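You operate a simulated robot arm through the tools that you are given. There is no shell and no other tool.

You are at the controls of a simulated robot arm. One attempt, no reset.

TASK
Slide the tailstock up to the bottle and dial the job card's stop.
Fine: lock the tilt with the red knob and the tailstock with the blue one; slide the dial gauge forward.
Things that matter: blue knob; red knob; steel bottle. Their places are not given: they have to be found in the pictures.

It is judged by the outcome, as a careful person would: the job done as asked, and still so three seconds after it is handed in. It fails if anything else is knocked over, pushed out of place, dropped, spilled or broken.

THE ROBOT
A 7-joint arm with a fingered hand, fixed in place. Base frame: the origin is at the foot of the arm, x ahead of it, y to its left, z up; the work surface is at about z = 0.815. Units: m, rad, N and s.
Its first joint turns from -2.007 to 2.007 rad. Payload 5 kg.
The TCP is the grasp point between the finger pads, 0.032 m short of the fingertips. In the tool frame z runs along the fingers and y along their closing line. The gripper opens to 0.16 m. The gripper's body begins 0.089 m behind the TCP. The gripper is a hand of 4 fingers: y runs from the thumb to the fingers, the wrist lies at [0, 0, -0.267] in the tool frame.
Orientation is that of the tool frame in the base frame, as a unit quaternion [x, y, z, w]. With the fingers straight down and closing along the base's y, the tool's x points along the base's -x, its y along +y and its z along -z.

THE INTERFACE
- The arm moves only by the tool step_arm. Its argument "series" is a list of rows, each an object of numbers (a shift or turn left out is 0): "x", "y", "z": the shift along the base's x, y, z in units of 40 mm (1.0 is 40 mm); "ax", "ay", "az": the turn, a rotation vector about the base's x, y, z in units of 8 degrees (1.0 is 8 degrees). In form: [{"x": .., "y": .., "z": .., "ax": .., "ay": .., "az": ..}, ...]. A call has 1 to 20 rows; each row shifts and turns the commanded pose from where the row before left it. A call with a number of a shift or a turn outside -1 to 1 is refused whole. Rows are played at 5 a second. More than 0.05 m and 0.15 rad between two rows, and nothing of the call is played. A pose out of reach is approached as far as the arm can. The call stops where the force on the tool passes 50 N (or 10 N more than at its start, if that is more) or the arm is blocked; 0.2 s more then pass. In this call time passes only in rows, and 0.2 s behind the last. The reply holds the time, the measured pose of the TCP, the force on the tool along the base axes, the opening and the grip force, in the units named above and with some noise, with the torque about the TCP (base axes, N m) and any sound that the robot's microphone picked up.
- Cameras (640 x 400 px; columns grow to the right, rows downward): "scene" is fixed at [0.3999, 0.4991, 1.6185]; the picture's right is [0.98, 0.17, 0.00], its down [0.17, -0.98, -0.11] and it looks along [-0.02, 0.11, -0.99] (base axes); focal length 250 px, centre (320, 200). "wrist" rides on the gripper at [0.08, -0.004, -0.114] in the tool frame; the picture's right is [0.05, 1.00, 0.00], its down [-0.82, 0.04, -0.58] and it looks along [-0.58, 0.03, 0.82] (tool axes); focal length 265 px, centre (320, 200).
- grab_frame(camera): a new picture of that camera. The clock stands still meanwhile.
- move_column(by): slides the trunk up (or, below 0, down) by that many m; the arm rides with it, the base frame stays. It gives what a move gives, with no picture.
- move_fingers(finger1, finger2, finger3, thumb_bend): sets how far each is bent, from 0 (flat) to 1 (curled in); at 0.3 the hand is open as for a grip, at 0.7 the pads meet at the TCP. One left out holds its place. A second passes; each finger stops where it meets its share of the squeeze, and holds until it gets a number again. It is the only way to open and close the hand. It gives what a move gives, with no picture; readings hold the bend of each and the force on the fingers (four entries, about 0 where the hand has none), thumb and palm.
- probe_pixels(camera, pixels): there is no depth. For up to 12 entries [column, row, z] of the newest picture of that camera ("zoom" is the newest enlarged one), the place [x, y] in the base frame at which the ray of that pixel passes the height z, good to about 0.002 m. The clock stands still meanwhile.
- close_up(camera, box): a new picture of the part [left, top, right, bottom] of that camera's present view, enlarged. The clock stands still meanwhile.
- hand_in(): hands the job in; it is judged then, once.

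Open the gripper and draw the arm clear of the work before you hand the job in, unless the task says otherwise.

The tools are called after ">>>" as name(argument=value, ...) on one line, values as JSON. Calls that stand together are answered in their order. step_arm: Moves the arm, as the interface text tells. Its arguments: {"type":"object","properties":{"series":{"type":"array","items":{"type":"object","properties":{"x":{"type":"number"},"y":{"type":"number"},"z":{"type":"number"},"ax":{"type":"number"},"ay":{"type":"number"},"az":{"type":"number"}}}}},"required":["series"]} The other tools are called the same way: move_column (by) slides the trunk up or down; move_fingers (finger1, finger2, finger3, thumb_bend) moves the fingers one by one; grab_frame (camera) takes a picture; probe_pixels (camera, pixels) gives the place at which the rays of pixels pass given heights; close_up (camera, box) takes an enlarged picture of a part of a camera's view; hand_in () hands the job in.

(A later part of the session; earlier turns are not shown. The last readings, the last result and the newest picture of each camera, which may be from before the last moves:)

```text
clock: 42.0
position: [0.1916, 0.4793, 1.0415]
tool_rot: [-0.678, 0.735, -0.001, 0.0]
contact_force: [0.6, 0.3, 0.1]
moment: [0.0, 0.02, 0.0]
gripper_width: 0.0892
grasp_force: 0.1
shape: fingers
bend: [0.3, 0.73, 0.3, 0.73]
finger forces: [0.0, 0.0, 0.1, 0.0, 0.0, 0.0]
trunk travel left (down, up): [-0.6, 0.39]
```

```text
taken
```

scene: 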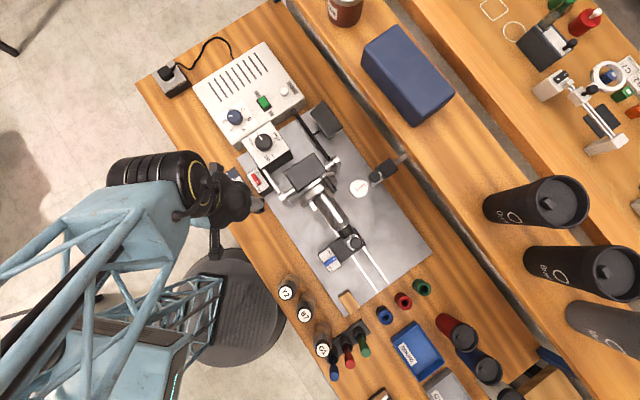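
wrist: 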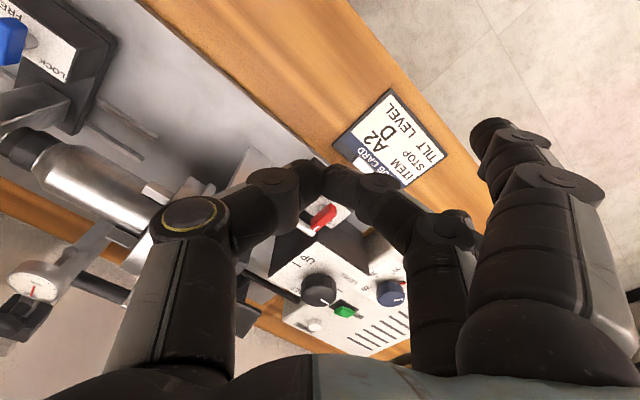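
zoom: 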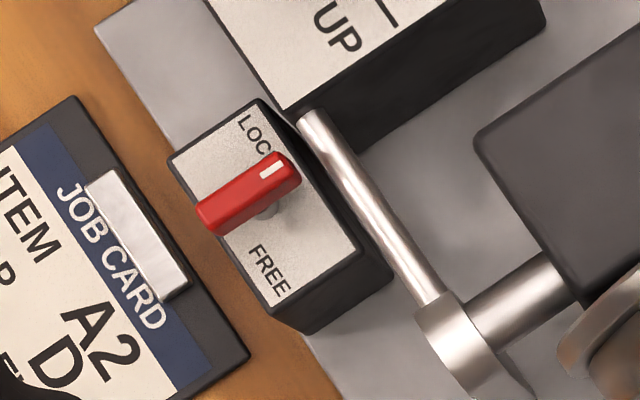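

The red mark now points to +v, near LOCK. I zoom in strongly to compare its angle with the plate edges.

>>> close_up(camera="scene", box=[240, 160, 280, 196])

>>> close_up(camera="wrist", box=[270, 170, 370, 260])

```text
11.11 times, centred on (260, 178) of scene
```

zoom: 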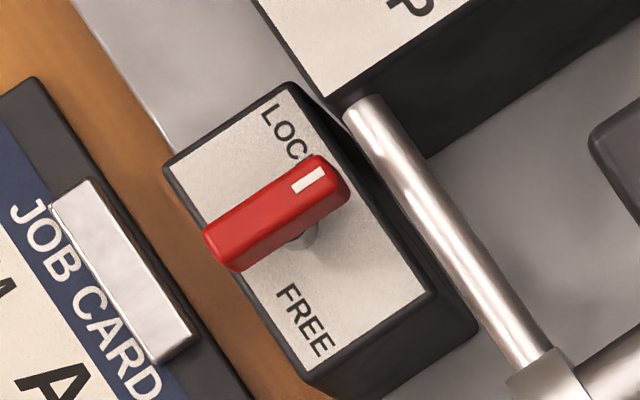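

```text
4.44 times, centred on (320, 215) of wrist
```

zoom: 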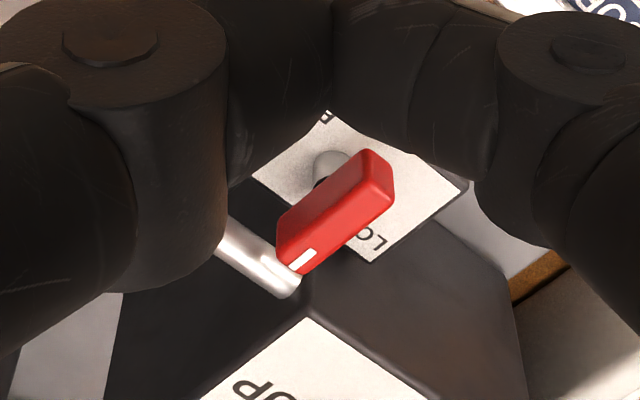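

The red lever is parallel to the plate's cross edges, a full quarter turn to LOCK. Next is the stop dial near (0.07, 0.80): I open the hand to 0.5 and move over for a close look at it.

>>> move_fingers(finger1=0.5, finger2=0.5, finger3=0.5, thumb_bend=0.5)

>>> step_arm(series=[{"x": -0.52, "y": 0.746, "az": -0.4}, {"x": -0.52, "y": 0.746, "az": -0.4}, {"x": -0.52, "y": 0.746, "az": -0.4}, {"x": -0.52, "y": 0.746, "az": -0.4}, {"x": -0.52, "y": 0.746, "az": -0.4}, {"x": -0.52, "y": 0.746, "az": -0.4}, {"x": -0.52, "y": 0.746, "az": -0.4}, {"x": -0.52, "y": 0.746, "az": -0.4, "z": -0.5}])

>>> grab_frame(camera="wrist")

```text
clock: 43.0
position: [0.1918, 0.4805, 1.0391]
tool_rot: [-0.678, 0.735, -0.001, 0.0]
contact_force: [-0.1, 0.5, 0.1]
moment: [-0.01, -0.02, -0.01]
gripper_width: 0.0912
grasp_force: 0.0
shape: fingers
bend: [0.5, 0.5, 0.5, 0.5]
finger forces: [0.0, 0.0, 0.0, 0.0, 0.0, 0.0]
trunk travel left (down, up): [-0.6, 0.39]
```

```text
clock: 44.8
position: [0.0256, 0.7236, 1.0172]
tool_rot: [-0.499, 0.867, -0.001, 0.0]
contact_force: [0.9, 0.9, -0.6]
moment: [-0.04, -0.01, -0.05]
gripper_width: 0.0916
grasp_force: 0.0
shape: fingers
bend: [0.5, 0.5, 0.5, 0.5]
finger forces: [0.0, 0.1, 0.0, 0.0, 0.1, 0.1]
trunk travel left (down, up): [-0.6, 0.39]
```

```text
taken
```

wrist: 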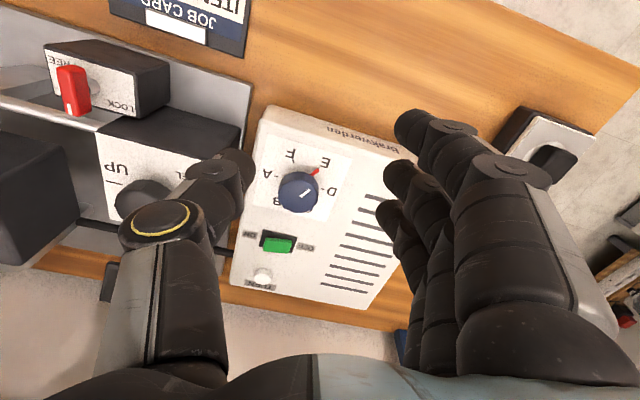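

>>> close_up(camera="wrist", box=[255, 135, 355, 220])

>>> close_up(camera="wrist", box=[225, 100, 425, 310])

>>> close_up(camera="wrist", box=[30, 30, 200, 130])

```text
4.71 times, centred on (305, 178) of wrist
```

zoom: 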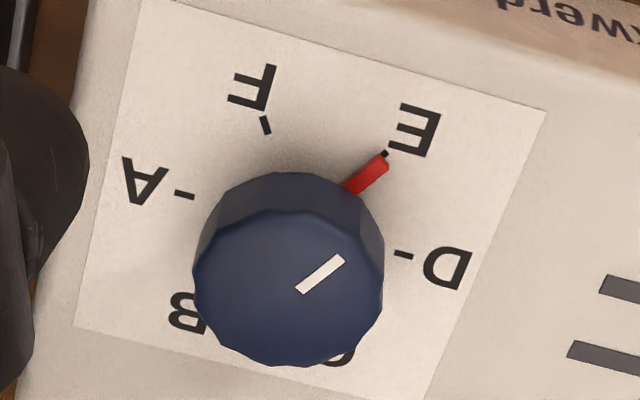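

```text
1.90 times, centred on (325, 205) of wrist
```

zoom: 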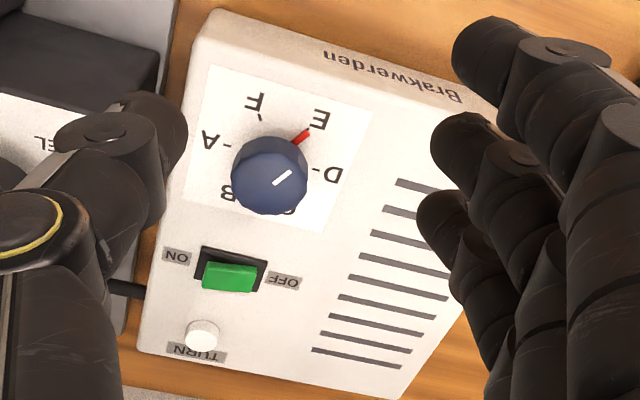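

```text
3.76 times, centred on (115, 80) of wrist
```

zoom: 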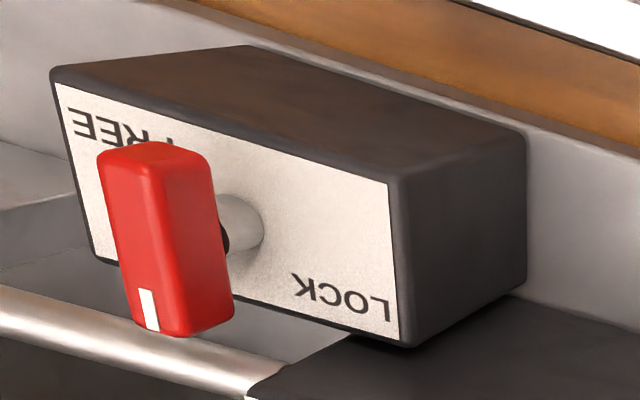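

The dial has a red skirt pointer and a white line, both at E; D lies 60° clockwise seen from above. I triangulate the dial's base centre and top centre.

>>> probe_pixels(camera="wrist", pixels=[[299.5, 183.1, 0.84], [299.5, 183.1, 0.86], [299.5, 183.1, 0.88], [299.5, 183.1, 0.9], [298.2, 196.7, 0.86], [298.2, 196.7, 0.88], [298.2, 196.7, 0.9], [298.2, 196.7, 0.92]])

>>> probe_pixels(camera="scene", pixels=[[237, 120.1, 0.84], [237, 120.1, 0.86], [237, 120.1, 0.88], [237, 120.1, 0.9], [234.1, 116, 0.86], [234.1, 116, 0.88], [234.1, 116, 0.9], [234.1, 116, 0.92]])

```text
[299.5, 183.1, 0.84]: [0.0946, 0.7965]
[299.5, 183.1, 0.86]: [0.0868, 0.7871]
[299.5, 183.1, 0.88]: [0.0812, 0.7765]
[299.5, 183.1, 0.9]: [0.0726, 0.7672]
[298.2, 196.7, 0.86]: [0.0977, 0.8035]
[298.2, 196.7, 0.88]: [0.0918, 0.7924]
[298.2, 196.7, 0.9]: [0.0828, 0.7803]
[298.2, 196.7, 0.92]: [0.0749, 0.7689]
```

```text
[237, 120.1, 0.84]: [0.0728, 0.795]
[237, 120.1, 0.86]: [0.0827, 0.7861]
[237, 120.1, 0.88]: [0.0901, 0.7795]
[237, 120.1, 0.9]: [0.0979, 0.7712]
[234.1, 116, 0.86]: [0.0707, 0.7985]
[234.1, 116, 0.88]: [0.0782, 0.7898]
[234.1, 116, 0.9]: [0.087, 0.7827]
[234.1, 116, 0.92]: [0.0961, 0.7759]
```

Dial centre is about (0.085, 0.7845), plate at z 0.866 and knob top at 0.894. I move above it and set the hand to 45° so the 60° turn stays clear of the selector box and the switch.

>>> step_arm(series=[{"x": 0.5, "y": 0.51, "az": -0.62}, {"x": 0.5, "y": 0.51, "az": -0.62}, {"x": 0.485, "y": 0.505, "az": -0.61}])

>>> grab_frame(camera="wrist")

```text
clock: 45.6
position: [0.0868, 0.7808, 1.0196]
tool_rot: [-0.383, 0.924, 0.0, 0.001]
contact_force: [-0.6, 0.2, -0.4]
moment: [-0.04, 0.03, 0.01]
gripper_width: 0.0914
grasp_force: 0.2
shape: fingers
bend: [0.5, 0.5, 0.5, 0.5]
finger forces: [0.0, 0.1, 0.1, 0.1, 0.0, 0.0]
trunk travel left (down, up): [-0.6, 0.39]
```

```text
taken
```

wrist: 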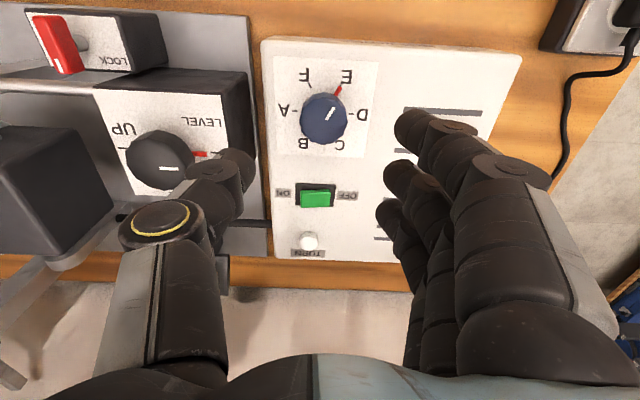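

The dial top appears at (324, 119), about 4 mm off in one direction. I correct that and descend most of the way.

>>> step_arm(series=[{"x": -0.05, "y": 0.07, "z": -0.7}, {"z": -0.7}, {"z": -0.7}])

>>> grab_frame(camera="wrist")

```text
clock: 46.4
position: [0.084, 0.7837, 0.9354]
tool_rot: [-0.383, 0.924, 0.0, 0.0]
contact_force: [0.4, -0.3, 0.5]
moment: [0.01, -0.03, 0.01]
gripper_width: 0.0911
grasp_force: 0.1
shape: fingers
bend: [0.5, 0.5, 0.5, 0.5]
finger forces: [0.0, 0.0, 0.0, 0.1, 0.0, 0.1]
trunk travel left (down, up): [-0.6, 0.39]
```

```text
taken
```

wrist: 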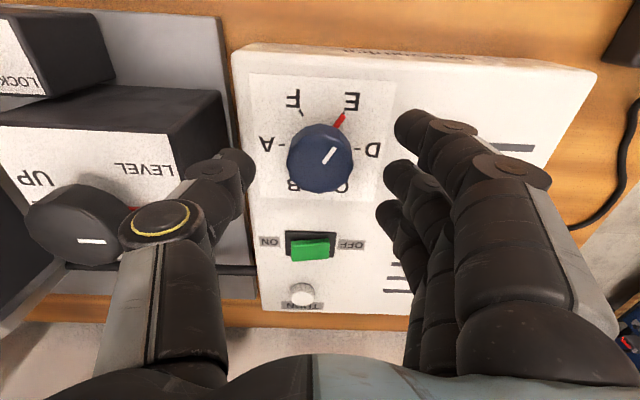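

The dial is well centred at (321, 160) between thumb and fingers. I lower the last 29 mm.

>>> step_arm(series=[{"z": -0.37}, {"z": -0.36}])

>>> grab_frame(camera="wrist")

```text
clock: 47.0
position: [0.0841, 0.7838, 0.9056]
tool_rot: [-0.383, 0.924, 0.0, 0.0]
contact_force: [-1.0, 0.0, -0.2]
moment: [0.0, -0.02, 0.0]
gripper_width: 0.0913
grasp_force: 0.0
shape: fingers
bend: [0.5, 0.5, 0.5, 0.5]
finger forces: [0.0, 0.0, 0.1, 0.0, 0.1, 0.1]
trunk travel left (down, up): [-0.6, 0.39]
```

```text
taken
```

wrist: 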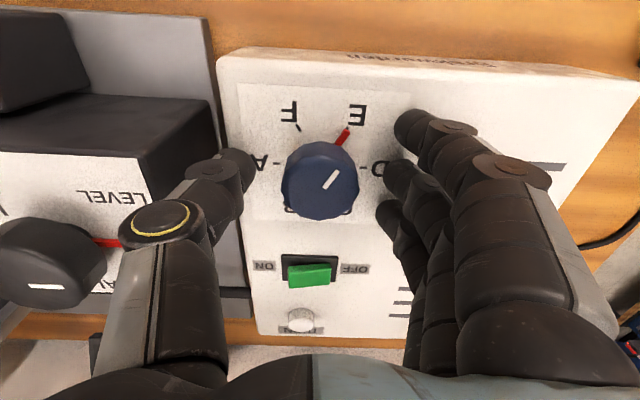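

The knob's top face is centred near (321, 185), right at the pads. I close thumb and middle finger on it.

>>> move_fingers(finger2=0.7, thumb_bend=0.7)

>>> close_up(camera="wrist", box=[230, 80, 430, 240])

```text
clock: 48.0
position: [0.084, 0.7828, 0.9054]
tool_rot: [-0.383, 0.924, -0.001, -0.001]
contact_force: [5.0, -9.2, -7.8]
moment: [-0.11, -0.01, -0.04]
gripper_width: 0.0712
grasp_force: 10.3
shape: fingers
bend: [0.5, 0.6, 0.5, 0.64]
finger forces: [0.0, 5.9, 0.0, 0.0, 15.7, 0.1]
trunk travel left (down, up): [-0.6, 0.39]
```

```text
2.50 times, centred on (330, 160) of wrist
```

zoom: 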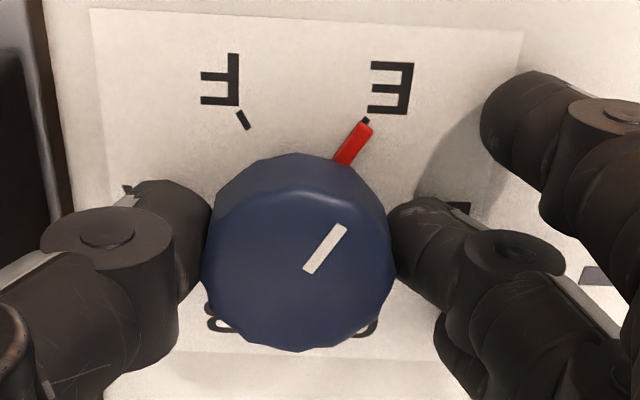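

The knob is held (thumb 16 N, finger 6 N), slightly off balance. I shift 1.5 mm toward the thumb and turn clockwise by 16° as a trial.

>>> step_arm(series=[{"x": 0.026, "y": -0.026}, {"az": -0.5}, {"az": -0.5}, {"az": -0.5}, {"az": -0.5}])

>>> close_up(camera="wrist", box=[230, 80, 430, 240])

```text
clock: 49.2
position: [0.0838, 0.7833, 0.9059]
tool_rot: [-0.25, 0.968, 0.0, -0.001]
contact_force: [-2.4, -7.8, -8.9]
moment: [-0.11, 0.11, -0.01]
gripper_width: 0.0711
grasp_force: 9.7
shape: fingers
bend: [0.5, 0.6, 0.5, 0.65]
finger forces: [0.1, 6.6, 0.0, 0.0, 12.8, 0.1]
trunk travel left (down, up): [-0.6, 0.39]
```

```text
2.50 times, centred on (330, 160) of wrist
```

zoom: 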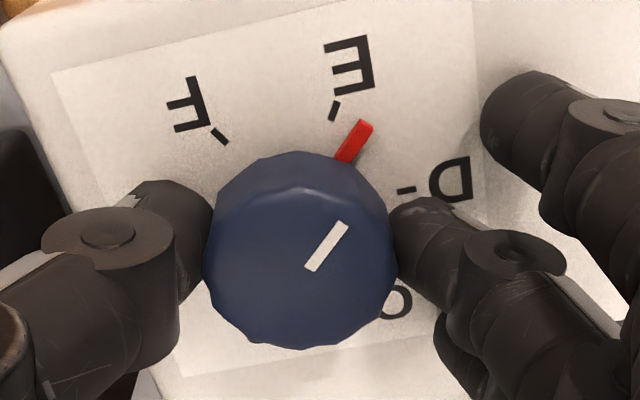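

The knob turns with the hand; the red pointer has left E toward D. I turn a further 36°.

>>> step_arm(series=[{"az": -0.5}, {"az": -0.5}, {"az": -0.5}, {"az": -0.5}, {"az": -0.5}, {"az": -0.5}, {"az": -0.5}, {"az": -0.5}, {"az": -0.5}])

>>> close_up(camera="wrist", box=[230, 80, 430, 240])

```text
clock: 51.2
position: [0.0846, 0.7831, 0.9067]
tool_rot: [0.061, 0.998, 0.001, 0.0]
contact_force: [-9.6, -4.7, -8.2]
moment: [0.01, 0.23, 0.07]
gripper_width: 0.0707
grasp_force: 9.9
shape: fingers
bend: [0.5, 0.6, 0.5, 0.65]
finger forces: [0.0, 7.0, 0.0, 0.1, 12.3, 0.0]
trunk travel left (down, up): [-0.6, 0.39]
```

```text
2.50 times, centred on (330, 160) of wrist
```

zoom: 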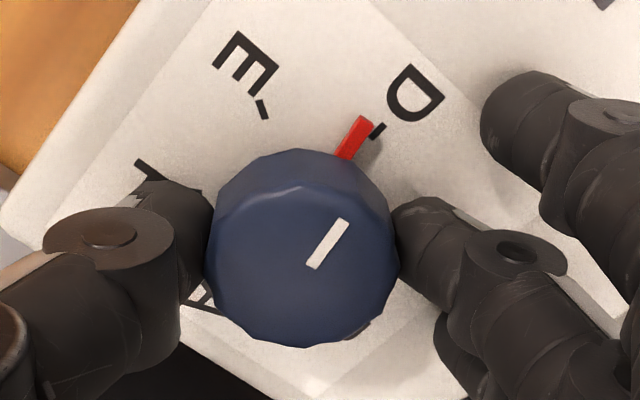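

The red pointer is about 8° short of D. I turn the last 8°.

>>> step_arm(series=[{"az": -0.5}, {"az": -0.5}, {}])

>>> close_up(camera="wrist", box=[260, 90, 400, 200])

```text
clock: 52.0
position: [0.0849, 0.7837, 0.9069]
tool_rot: [0.13, 0.991, 0.0, -0.001]
contact_force: [-8.1, -3.9, -7.0]
moment: [0.05, 0.2, -0.03]
gripper_width: 0.0707
grasp_force: 10.1
shape: fingers
bend: [0.5, 0.6, 0.5, 0.65]
finger forces: [0.0, 7.0, 0.1, 0.0, 12.7, 0.0]
trunk travel left (down, up): [-0.6, 0.39]
```

```text
3.64 times, centred on (330, 145) of wrist
```

zoom: 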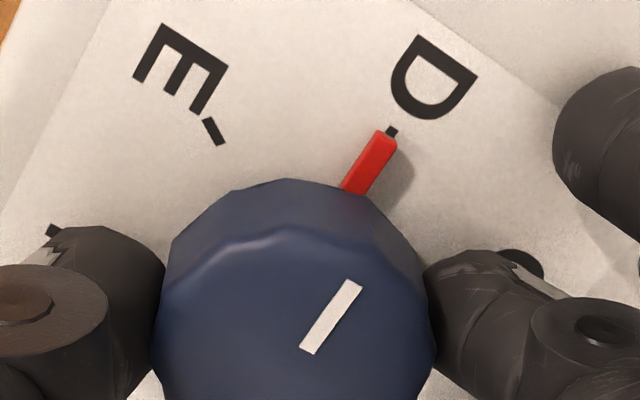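

The red pointer lines up with the D tick at (391, 131). I open the fingers and check that it stays there.

>>> move_fingers(finger2=0.5, thumb_bend=0.5)

>>> close_up(camera="wrist", box=[230, 80, 430, 240])

```text
clock: 53.0
position: [0.0845, 0.7835, 0.9073]
tool_rot: [0.131, 0.991, 0.0, 0.0]
contact_force: [0.4, 0.7, 0.0]
moment: [0.0, 0.01, -0.01]
gripper_width: 0.0911
grasp_force: 0.1
shape: fingers
bend: [0.5, 0.5, 0.5, 0.5]
finger forces: [0.0, 0.0, 0.1, 0.0, 0.0, 0.0]
trunk travel left (down, up): [-0.6, 0.39]
```

```text
2.50 times, centred on (330, 160) of wrist
```

zoom: 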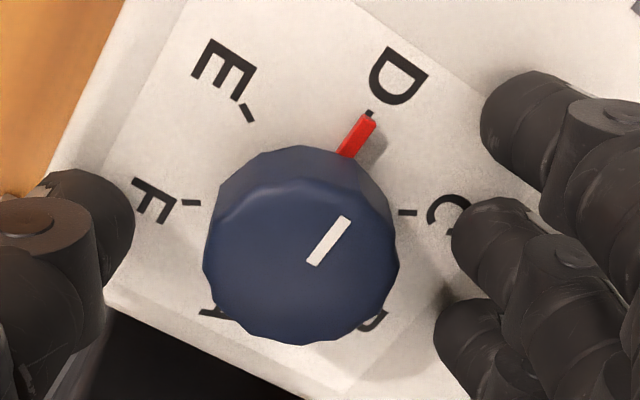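

The pointer stays at D after release. I lift clear and move back so that I can study the dial gauge.

>>> step_arm(series=[{"z": 0.9}, {"z": 0.9}, {"z": 0.9}, {"z": 0.9}, {"x": -0.2, "y": -0.9}, {"x": -0.2, "y": -0.9}, {"x": 0.2, "y": -0.9}, {"x": 0.4, "y": -0.9}, {"x": 0.4, "y": -0.9}])

>>> grab_frame(camera="scene")

>>> close_up(camera="scene", box=[330, 140, 420, 210])

>>> close_up(camera="scene", box=[215, 98, 257, 136])

```text
clock: 55.0
position: [0.1098, 0.603, 1.0521]
tool_rot: [0.131, 0.991, 0.0, 0.0]
contact_force: [0.4, -0.3, 0.2]
moment: [-0.03, 0.0, -0.01]
gripper_width: 0.0914
grasp_force: 0.1
shape: fingers
bend: [0.5, 0.5, 0.5, 0.5]
finger forces: [0.0, 0.1, 0.0, 0.0, 0.0, 0.0]
trunk travel left (down, up): [-0.6, 0.39]
```

```text
taken
```

scene: 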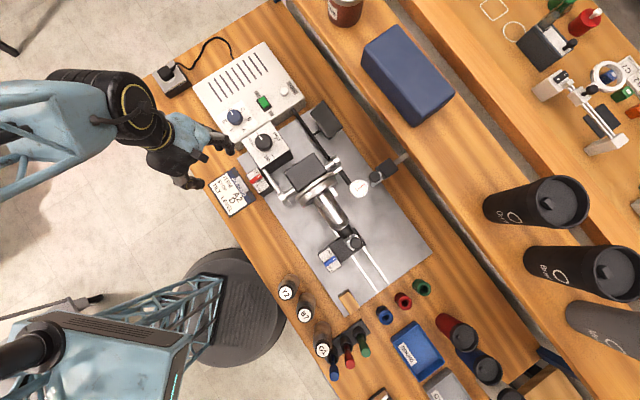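

```text
5.71 times, centred on (375, 175) of scene
```

zoom: 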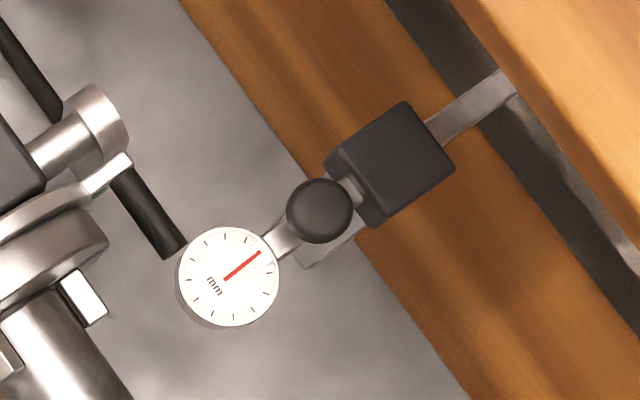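

```text
10.53 times, centred on (236, 117) of scene
```

zoom: 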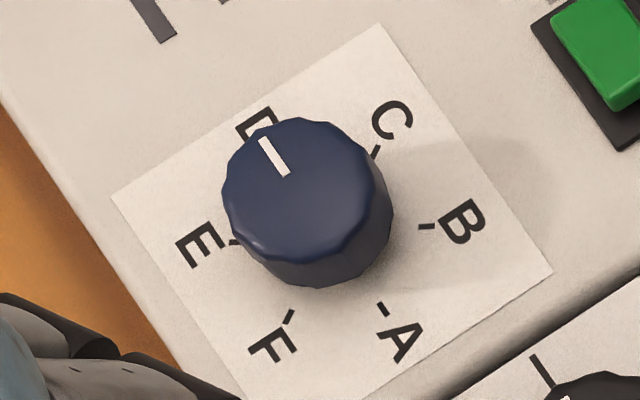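

The dial reads D. The chuck handle seems to have swung round with the dialled stop and now sits nearer the gauge, at about (345, 177) in the scene. I go over the fixture to inspect the gauge and that handle from close up.

>>> step_arm(series=[{"z": 1}, {"x": 0.97, "y": 0.2, "az": -0.42}, {"x": 0.97, "y": 0.2, "az": -0.42}, {"x": 0.97, "y": 0.25, "az": -0.42}, {"x": 0.97, "y": 0.25, "az": -0.42}, {"x": 0.97, "y": 0.25, "az": -0.42}, {"x": 0.97, "y": 0.25, "az": -0.42}, {"x": 0.97, "y": 0.25, "az": -0.42}, {"x": 0.97, "y": 0.25, "az": -0.4}])

>>> grab_frame(camera="wrist")

```text
clock: 57.0
position: [0.42, 0.6805, 1.0904]
tool_rot: [0.356, 0.935, -0.001, 0.0]
contact_force: [0.3, -0.9, 0.0]
moment: [0.0, 0.01, 0.02]
gripper_width: 0.0916
grasp_force: 0.1
shape: fingers
bend: [0.5, 0.5, 0.5, 0.5]
finger forces: [0.1, 0.0, 0.1, 0.1, 0.1, 0.0]
trunk travel left (down, up): [-0.6, 0.39]
```

```text
taken
```

wrist: 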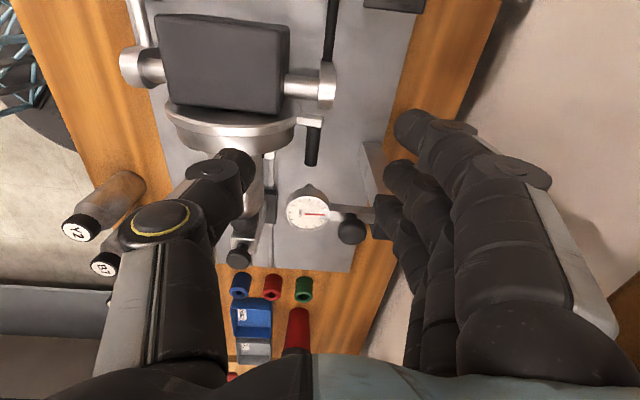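

>>> close_up(camera="wrist", box=[230, 90, 430, 270])

>>> close_up(camera="scene", box=[290, 130, 440, 240])

```text
2.22 times, centred on (330, 180) of wrist
```

zoom: 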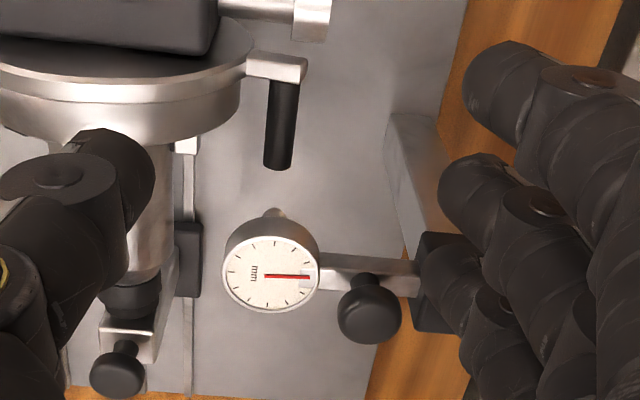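

```text
3.64 times, centred on (365, 185) of scene
```

zoom: 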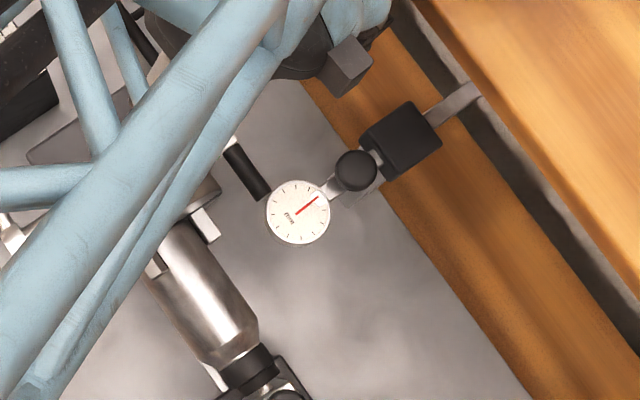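

The fingers cover the right part of the gauge carriage. I open the hand wider and shift about 90 mm sideways to see the gauge's block and bar.

>>> move_fingers(finger1=0.3, finger2=0.3, finger3=0.3, thumb_bend=0.3)

>>> step_arm(series=[{"x": 0.5, "y": 0.56}, {"x": 0.5, "y": 0.56}, {"x": 0.5, "y": 0.56}])

>>> grab_frame(camera="wrist")

>>> close_up(camera="wrist", box=[200, 90, 430, 300])

```text
clock: 58.0
position: [0.418, 0.6801, 1.0901]
tool_rot: [0.356, 0.934, 0.0, 0.0]
contact_force: [-0.5, 0.5, 0.0]
moment: [-0.03, 0.0, 0.0]
gripper_width: 0.1699
grasp_force: 0.0
shape: fingers
bend: [0.3, 0.3, 0.3, 0.3]
finger forces: [0.1, 0.0, 0.1, 0.0, 0.0, 0.0]
trunk travel left (down, up): [-0.6, 0.39]
```

```text
clock: 58.4
position: [0.4238, 0.6896, 1.0823]
tool_rot: [0.355, 0.935, -0.012, -0.005]
contact_force: [-11.1, -9.6, -16.4]
moment: [0.39, 0.15, -0.32]
gripper_width: 0.1704
grasp_force: 10.5
shape: fingers
bend: [0.3, 0.3, 0.31, 0.3]
finger forces: [0.0, 0.2, 21.2, 0.0, 0.0, 0.1]
trunk travel left (down, up): [-0.6, 0.39]
stopped in row 1: the force on the tool passed its limit at 72 N (the readings are from after the stop); the commanded pose is now the measured one
```

```text
taken
```

wrist: 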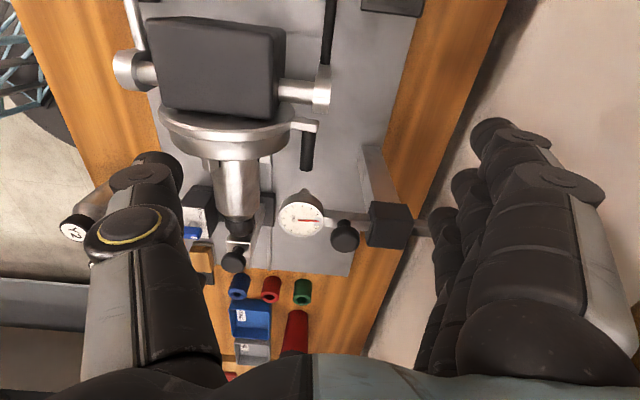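

```text
1.90 times, centred on (315, 195) of wrist
```

zoom: 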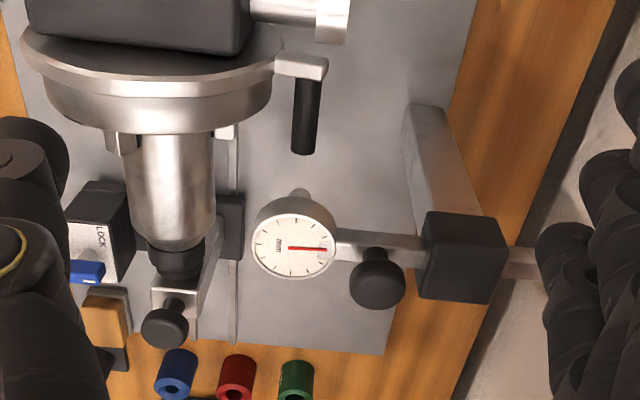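

The move stopped at once: finger 3 touched something on the far side at 72 N. I look at the scene to see what was touched before doing anything else.

>>> grab_frame(camera="scene")

>>> close_up(camera="scene", box=[300, 20, 480, 180])

```text
taken
```

scene: 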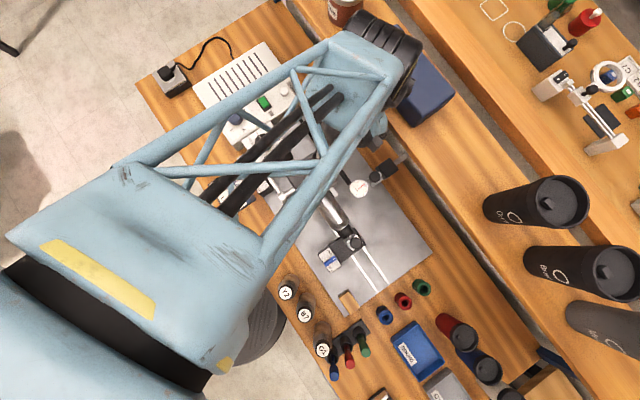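

```text
2.50 times, centred on (390, 100) of scene
```

zoom: 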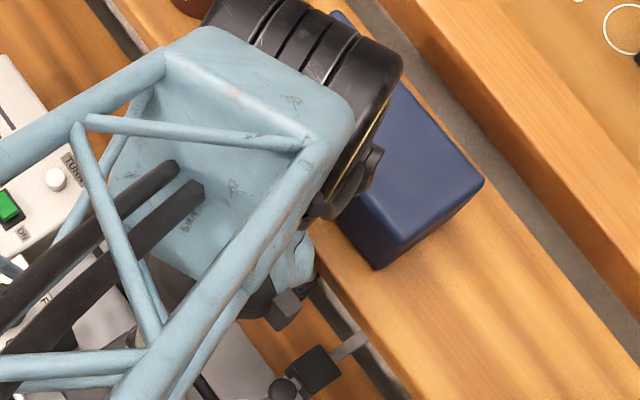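

The hand is right beside the tall blue box; a finger touched its side. The box still has its corner at about (413, 127), as in the first picture, so it seems not to have moved. I back straight away from it.

>>> step_arm(series=[{"x": -0.3, "y": -0.34}, {"x": -0.5, "y": -0.56}, {"x": -0.5, "y": -0.56}])

>>> close_up(camera="scene", box=[300, 20, 480, 180])

>>> grab_frame(camera="wrist")

```text
clock: 59.2
position: [0.375, 0.6305, 1.0859]
tool_rot: [0.356, 0.934, -0.009, -0.002]
contact_force: [0.2, -0.5, 0.1]
moment: [0.01, 0.0, 0.01]
gripper_width: 0.1701
grasp_force: 0.0
shape: fingers
bend: [0.3, 0.3, 0.3, 0.3]
finger forces: [0.0, 0.0, 0.0, 0.1, 0.1, 0.0]
trunk travel left (down, up): [-0.6, 0.39]
```

```text
2.50 times, centred on (390, 100) of scene
```

zoom: 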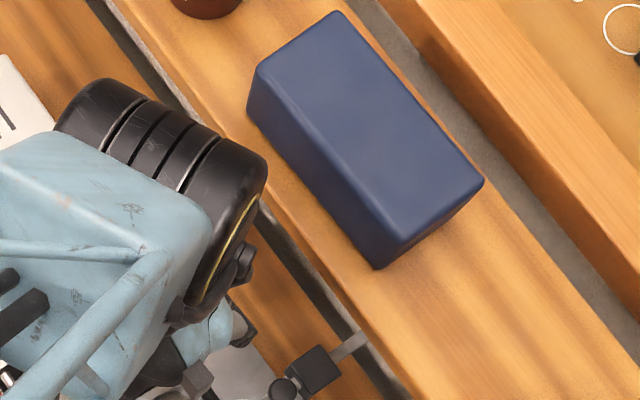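

```text
taken
```

wrist: 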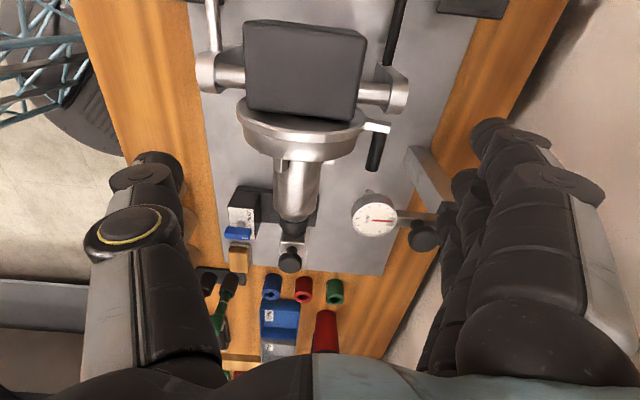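

The blue box is exactly where it was (left corner still at (365, 46)). The bar and tumblers suggest the right-hand board is a raised shelf near z ≈ 1.07 whose fixed edge the finger touched, so I will keep away from it. I enlarge the gauge in the present view.

>>> close_up(camera="wrist", box=[330, 110, 490, 270])

>>> close_up(camera="scene", box=[330, 130, 440, 220])

```text
2.50 times, centred on (410, 190) of wrist
```

zoom: 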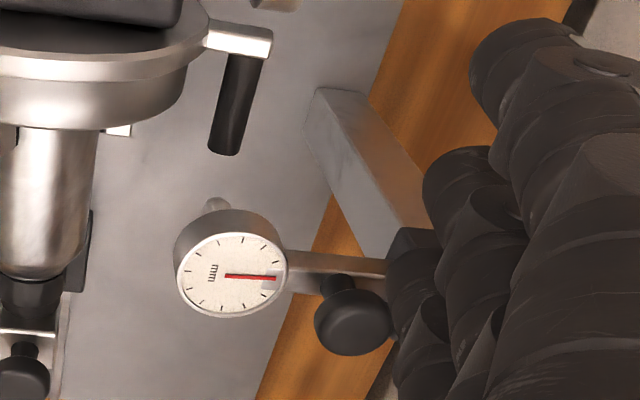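

```text
4.44 times, centred on (385, 175) of scene
```

zoom: 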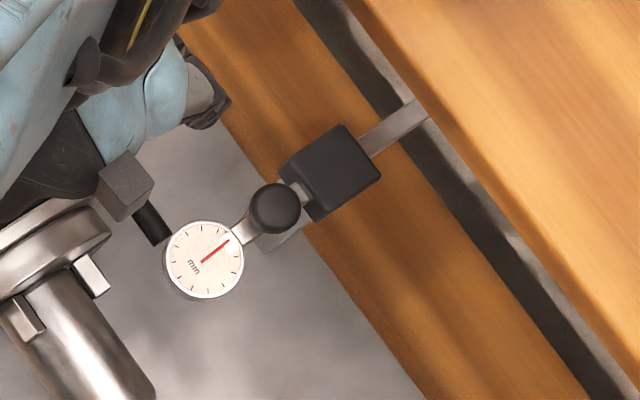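

The gauge rides on a horizontal bar through a block on a post, with a mushroom knob on the bar. I triangulate the gauge face, the knob, the stem and the chuck handle's end to check that the gauge's path is clear.

>>> probe_pixels(camera="wrist", pixels=[[373.2, 220, 0.96], [373.2, 220, 0.98], [373.2, 220, 1.0], [424.8, 242, 0.98], [424.8, 242, 1.0], [424.8, 242, 1.02], [370.8, 170, 0.88], [370.8, 170, 0.92], [370.8, 170, 0.96], [368, 192, 0.94], [368, 192, 0.96]])

>>> probe_pixels(camera="scene", pixels=[[358.7, 188.5, 0.96], [358.7, 188.5, 0.98], [358.7, 188.5, 1.0], [374.9, 176.8, 0.98], [374.9, 176.8, 1.0], [374.9, 176.8, 1.02], [349, 183, 0.88], [349, 183, 0.92], [349, 183, 0.96], [387.3, 168.7, 0.98], [387.3, 168.7, 1.0]])

```text
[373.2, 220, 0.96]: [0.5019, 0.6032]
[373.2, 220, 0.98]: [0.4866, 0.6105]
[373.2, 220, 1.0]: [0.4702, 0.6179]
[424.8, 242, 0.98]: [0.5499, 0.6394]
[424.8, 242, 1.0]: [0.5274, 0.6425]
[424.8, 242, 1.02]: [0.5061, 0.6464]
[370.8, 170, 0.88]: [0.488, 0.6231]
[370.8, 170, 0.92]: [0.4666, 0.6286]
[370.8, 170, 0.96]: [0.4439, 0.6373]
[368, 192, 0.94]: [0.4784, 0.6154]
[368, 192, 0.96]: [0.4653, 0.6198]
```

```text
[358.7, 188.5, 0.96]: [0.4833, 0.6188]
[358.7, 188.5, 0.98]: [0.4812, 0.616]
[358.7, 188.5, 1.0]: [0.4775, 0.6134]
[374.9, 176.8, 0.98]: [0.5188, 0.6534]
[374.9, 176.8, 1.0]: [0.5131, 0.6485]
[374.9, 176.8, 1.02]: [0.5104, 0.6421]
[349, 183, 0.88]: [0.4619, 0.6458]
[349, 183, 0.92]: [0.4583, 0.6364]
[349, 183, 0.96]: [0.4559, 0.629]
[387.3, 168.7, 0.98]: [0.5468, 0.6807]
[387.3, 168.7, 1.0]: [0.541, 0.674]
```

Gauge face is at about (0.479, 0.6145, 0.99), its knob top at (0.511, 0.6445, 1.013), and the chuck handle ends about 7 mm clear of the gauge's path. I set the fingers to 0.5 and turn the hand 90° here, so the pinch will be across the bar and the hand stays narrow toward the shelf.

>>> move_fingers(finger1=0.5, finger2=0.5, finger3=0.5, thumb_bend=0.5)

>>> step_arm(series=[{"z": 0.6, "az": 0.9375}, {"az": 0.9375}, {"az": 0.9375}, {"az": 0.9375}, {"az": 0.9375}, {"az": 0.9375}, {"az": 0.9375}, {"az": 0.9375}, {"az": 0.9375}, {"az": 0.9375}, {"az": 0.9375}, {"az": 0.9375}])

>>> grab_frame(camera="wrist")

```text
clock: 60.2
position: [0.3757, 0.6308, 1.0852]
tool_rot: [0.356, 0.935, -0.01, -0.003]
contact_force: [0.6, 0.5, 0.4]
moment: [0.0, -0.02, 0.01]
gripper_width: 0.0925
grasp_force: 0.1
shape: fingers
bend: [0.5, 0.5, 0.5, 0.5]
finger forces: [0.0, 0.0, 0.1, 0.1, 0.0, 0.0]
trunk travel left (down, up): [-0.6, 0.39]
```

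```text
clock: 62.8
position: [0.3747, 0.632, 1.1092]
tool_rot: [-0.41, 0.912, -0.009, 0.005]
contact_force: [-0.8, -0.4, -0.2]
moment: [0.0, 0.05, -0.01]
gripper_width: 0.0921
grasp_force: 0.0
shape: fingers
bend: [0.5, 0.5, 0.5, 0.5]
finger forces: [0.0, 0.1, 0.1, 0.0, 0.0, 0.1]
trunk travel left (down, up): [-0.6, 0.39]
```

```text
taken
```

wrist: 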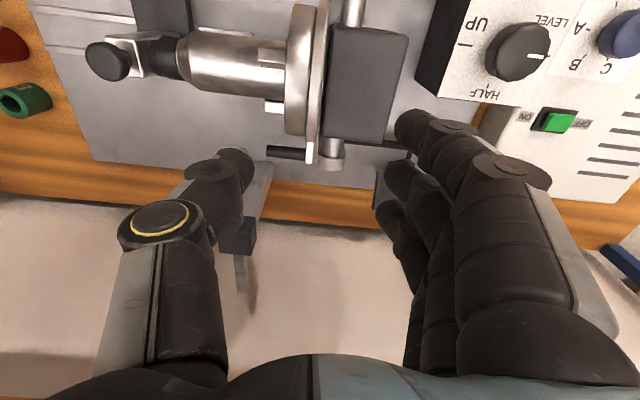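

The hand is now turned with its narrow side toward the shelf. I move along to above the gauge knob at z ≈ 1.11.

>>> step_arm(series=[{"x": 0.85, "y": 0.078}, {"x": 0.85, "y": 0.078}, {"x": 0.85, "y": 0.078}, {"x": 0.82, "y": 0.078}])

>>> grab_frame(camera="wrist")

>>> grab_frame(camera="scene")

```text
clock: 63.8
position: [0.5057, 0.644, 1.1086]
tool_rot: [-0.411, 0.912, -0.01, 0.004]
contact_force: [-15.7, -12.3, -1.3]
moment: [0.63, -1.04, 1.1]
gripper_width: 0.0916
grasp_force: 9.6
shape: fingers
bend: [0.5, 0.5, 0.49, 0.5]
finger forces: [0.1, 0.0, 19.3, 0.0, 0.0, 0.1]
trunk travel left (down, up): [-0.6, 0.39]
```

```text
taken
```

wrist: 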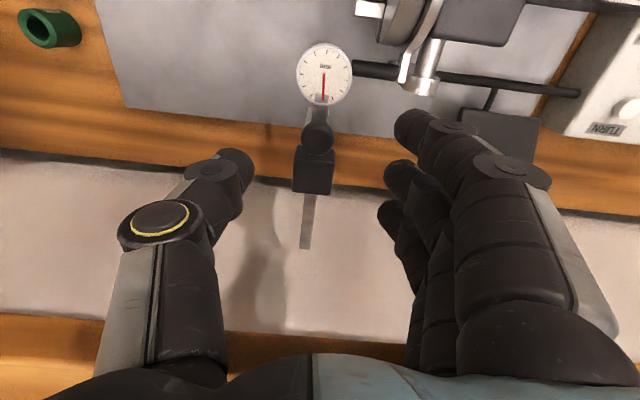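

```text
taken
```

scene: 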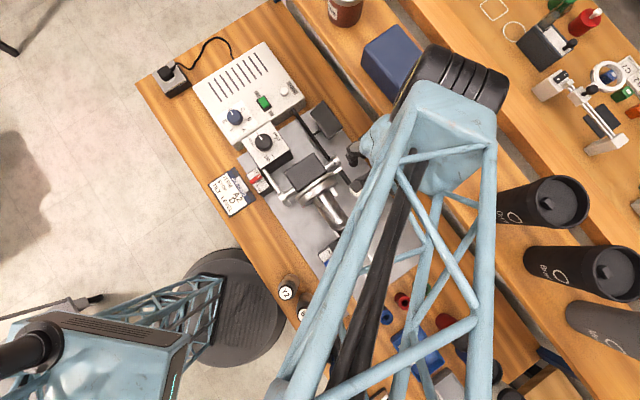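

Finger 3 touches something again at about 20 N, this time at v ≈ 0.17: rays from both cameras agree on a fixed shelf edge near z ≈ 1.16. I back away, then tilt the hand 20° so that the wrist leans away from the shelf.

>>> step_arm(series=[{"x": -0.4, "y": -0.45}, {"x": -0.4, "y": -0.45}, {"ax": 0.466, "ay": -0.417}, {"ax": 0.466, "ay": -0.417}, {"ax": 0.466, "ay": -0.417}, {"ax": 0.466, "ay": -0.417}])

>>> grab_frame(camera="wrist")

>>> grab_frame(camera="scene")

```text
clock: 65.2
position: [0.4783, 0.608, 1.1089]
tool_rot: [-0.401, 0.899, 0.062, 0.165]
contact_force: [0.7, -1.0, 0.4]
moment: [0.01, -0.01, -0.02]
gripper_width: 0.0918
grasp_force: 0.1
shape: fingers
bend: [0.5, 0.5, 0.5, 0.5]
finger forces: [0.1, 0.1, 0.1, 0.0, 0.0, 0.0]
trunk travel left (down, up): [-0.6, 0.39]
```

```text
taken
```

wrist: 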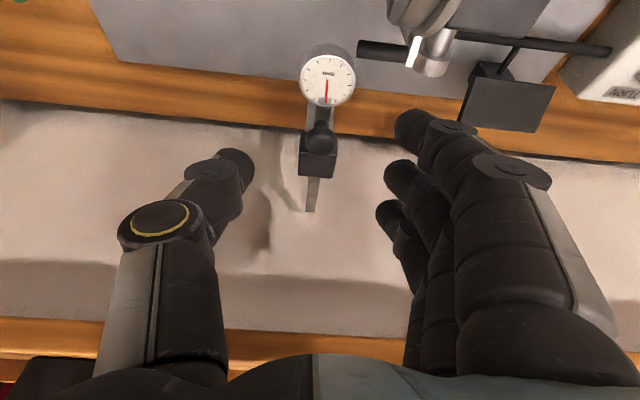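

```text
taken
```

scene: 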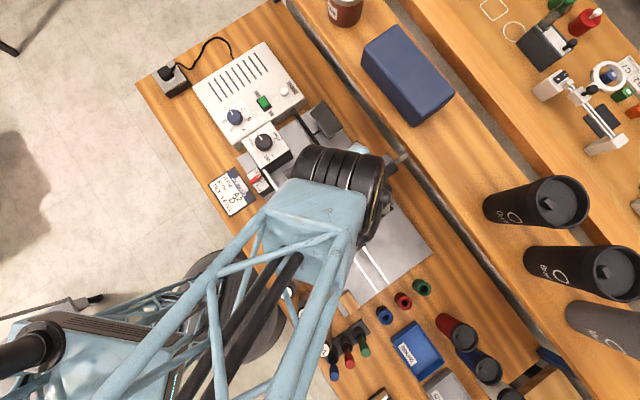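

The tilt is in place and the hand is free of contact; the blue box and shelf items look untouched. I zoom on the gauge knob to check its predicted place at about (322, 142).

>>> close_up(camera="wrist", box=[270, 30, 390, 220])

```text
2.11 times, centred on (330, 125) of wrist
```

zoom: 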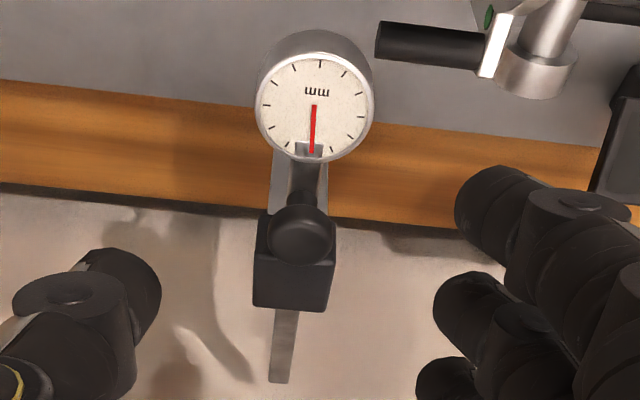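

The knob is at (321.5, 140), as predicted. I move in above it and descend most of the way.

>>> step_arm(series=[{"x": 0.36, "y": 0.4, "z": -0.5}, {"x": 0.36, "y": 0.4, "z": -0.5}, {"z": -0.5}])

>>> grab_frame(camera="wrist")

```text
clock: 66.0
position: [0.5056, 0.6397, 1.0496]
tool_rot: [-0.401, 0.899, 0.063, 0.164]
contact_force: [-0.8, 0.0, 0.3]
moment: [0.03, -0.03, -0.02]
gripper_width: 0.0916
grasp_force: 0.2
shape: fingers
bend: [0.5, 0.5, 0.5, 0.5]
finger forces: [0.0, 0.0, 0.1, 0.1, 0.0, 0.1]
trunk travel left (down, up): [-0.6, 0.39]
```

```text
taken
```

wrist: 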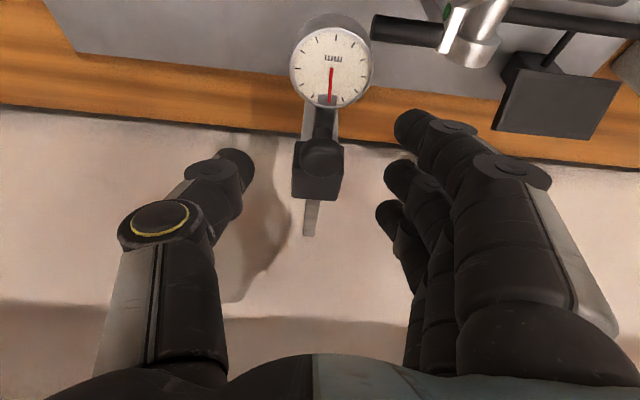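

No contact, and the knob is centred at (322, 155). I descend 40 mm more so the finger pads flank it.

>>> step_arm(series=[{"z": -0.4}, {"z": -0.4}, {"z": -0.2}])

>>> grab_frame(camera="wrist")

>>> close_up(camera="wrist", box=[220, 60, 440, 260])

```text
clock: 66.8
position: [0.5044, 0.6401, 1.008]
tool_rot: [-0.402, 0.899, 0.062, 0.163]
contact_force: [-0.2, -0.4, 0.3]
moment: [-0.01, 0.01, 0.02]
gripper_width: 0.0917
grasp_force: 0.1
shape: fingers
bend: [0.5, 0.5, 0.5, 0.5]
finger forces: [0.1, 0.1, 0.1, 0.1, 0.0, 0.0]
trunk travel left (down, up): [-0.6, 0.39]
```

```text
taken
```

wrist: 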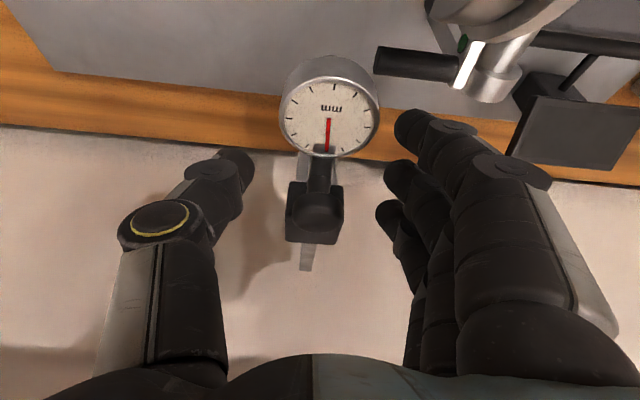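

```text
2.00 times, centred on (330, 160) of wrist
```

zoom: 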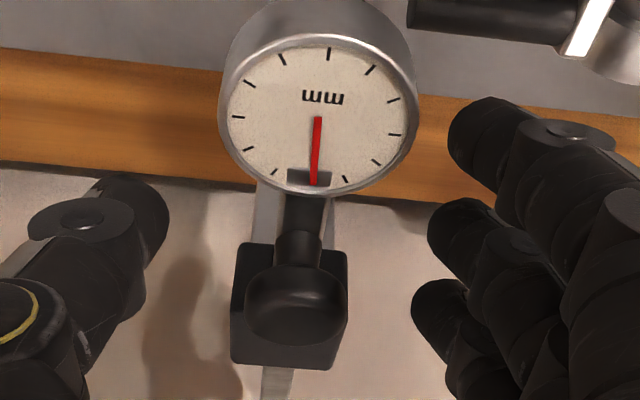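

The knob sits about 8 mm behind the pads' centre line. I shift 2.5 mm toward it and close thumb and middle finger on it.

>>> step_arm(series=[{"x": 0.042, "y": 0.047}])

>>> move_fingers(finger2=0.7, thumb_bend=0.7)

>>> close_up(camera="wrist", box=[220, 60, 440, 260])

```text
clock: 67.2
position: [0.5072, 0.642, 1.0085]
tool_rot: [-0.4, 0.9, 0.061, 0.164]
contact_force: [-0.6, 0.4, 0.0]
moment: [0.0, 0.0, 0.0]
gripper_width: 0.0918
grasp_force: 0.0
shape: fingers
bend: [0.5, 0.5, 0.5, 0.5]
finger forces: [0.0, 0.0, 0.0, 0.0, 0.0, 0.0]
trunk travel left (down, up): [-0.6, 0.39]
```

```text
clock: 68.2
position: [0.5073, 0.6418, 1.0087]
tool_rot: [-0.401, 0.899, 0.062, 0.164]
contact_force: [0.8, -1.6, -3.0]
moment: [-0.01, 0.01, -0.05]
gripper_width: 0.0597
grasp_force: 3.9
shape: fingers
bend: [0.5, 0.67, 0.5, 0.68]
finger forces: [0.1, 3.1, 0.1, 0.0, 4.7, 0.0]
trunk travel left (down, up): [-0.6, 0.39]
```

```text
2.00 times, centred on (330, 160) of wrist
```

zoom: 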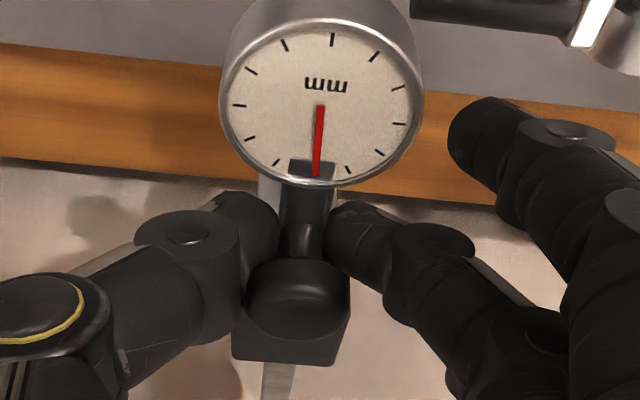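

The pads now hold the stem and bar just below the knob (about 4 N each). I try sliding 8 mm toward the bottle (−v) and see whether the gauge follows.

>>> step_arm(series=[{"x": -0.067, "y": -0.0745}, {"x": -0.067, "y": -0.0745}, {}])

>>> close_up(camera="wrist", box=[220, 60, 440, 260])

```text
clock: 69.0
position: [0.5019, 0.6345, 1.007]
tool_rot: [-0.402, 0.899, 0.062, 0.163]
contact_force: [1.9, -0.5, -1.1]
moment: [0.01, -0.01, -0.01]
gripper_width: 0.0596
grasp_force: 3.9
shape: fingers
bend: [0.5, 0.67, 0.5, 0.68]
finger forces: [0.0, 3.2, 0.0, 0.1, 4.4, 0.0]
trunk travel left (down, up): [-0.6, 0.39]
```

```text
2.00 times, centred on (330, 160) of wrist
```

zoom: 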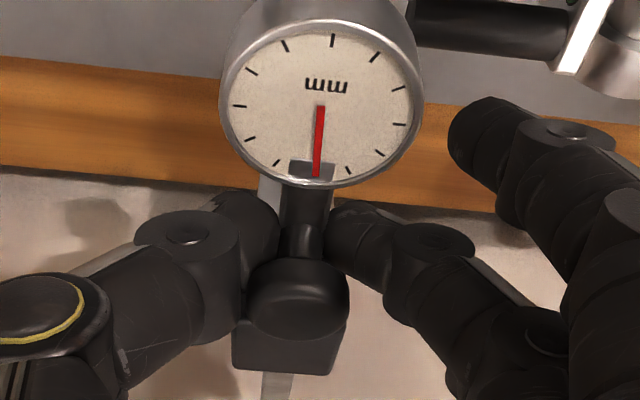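

The gauge follows with only about 2 N of drag while the block recedes. I slide a further 24 mm.

>>> step_arm(series=[{"x": -0.1, "y": -0.112}, {"x": -0.1, "y": -0.112}, {"x": -0.1, "y": -0.112}, {"x": -0.1, "y": -0.112}, {}])

>>> grab_frame(camera="wrist")

```text
clock: 70.2
position: [0.4859, 0.6183, 1.0085]
tool_rot: [-0.401, 0.899, 0.063, 0.163]
contact_force: [-0.9, 1.9, -1.0]
moment: [0.03, 0.02, 0.01]
gripper_width: 0.0586
grasp_force: 3.2
shape: fingers
bend: [0.5, 0.67, 0.5, 0.69]
finger forces: [0.0, 4.8, 0.0, 0.0, 2.4, 0.1]
trunk travel left (down, up): [-0.6, 0.39]
```

```text
taken
```

wrist: 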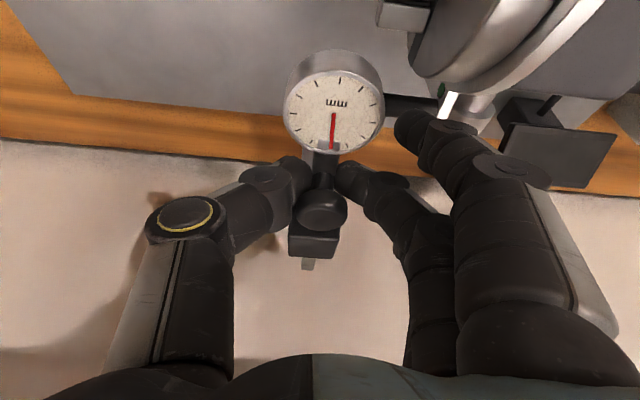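

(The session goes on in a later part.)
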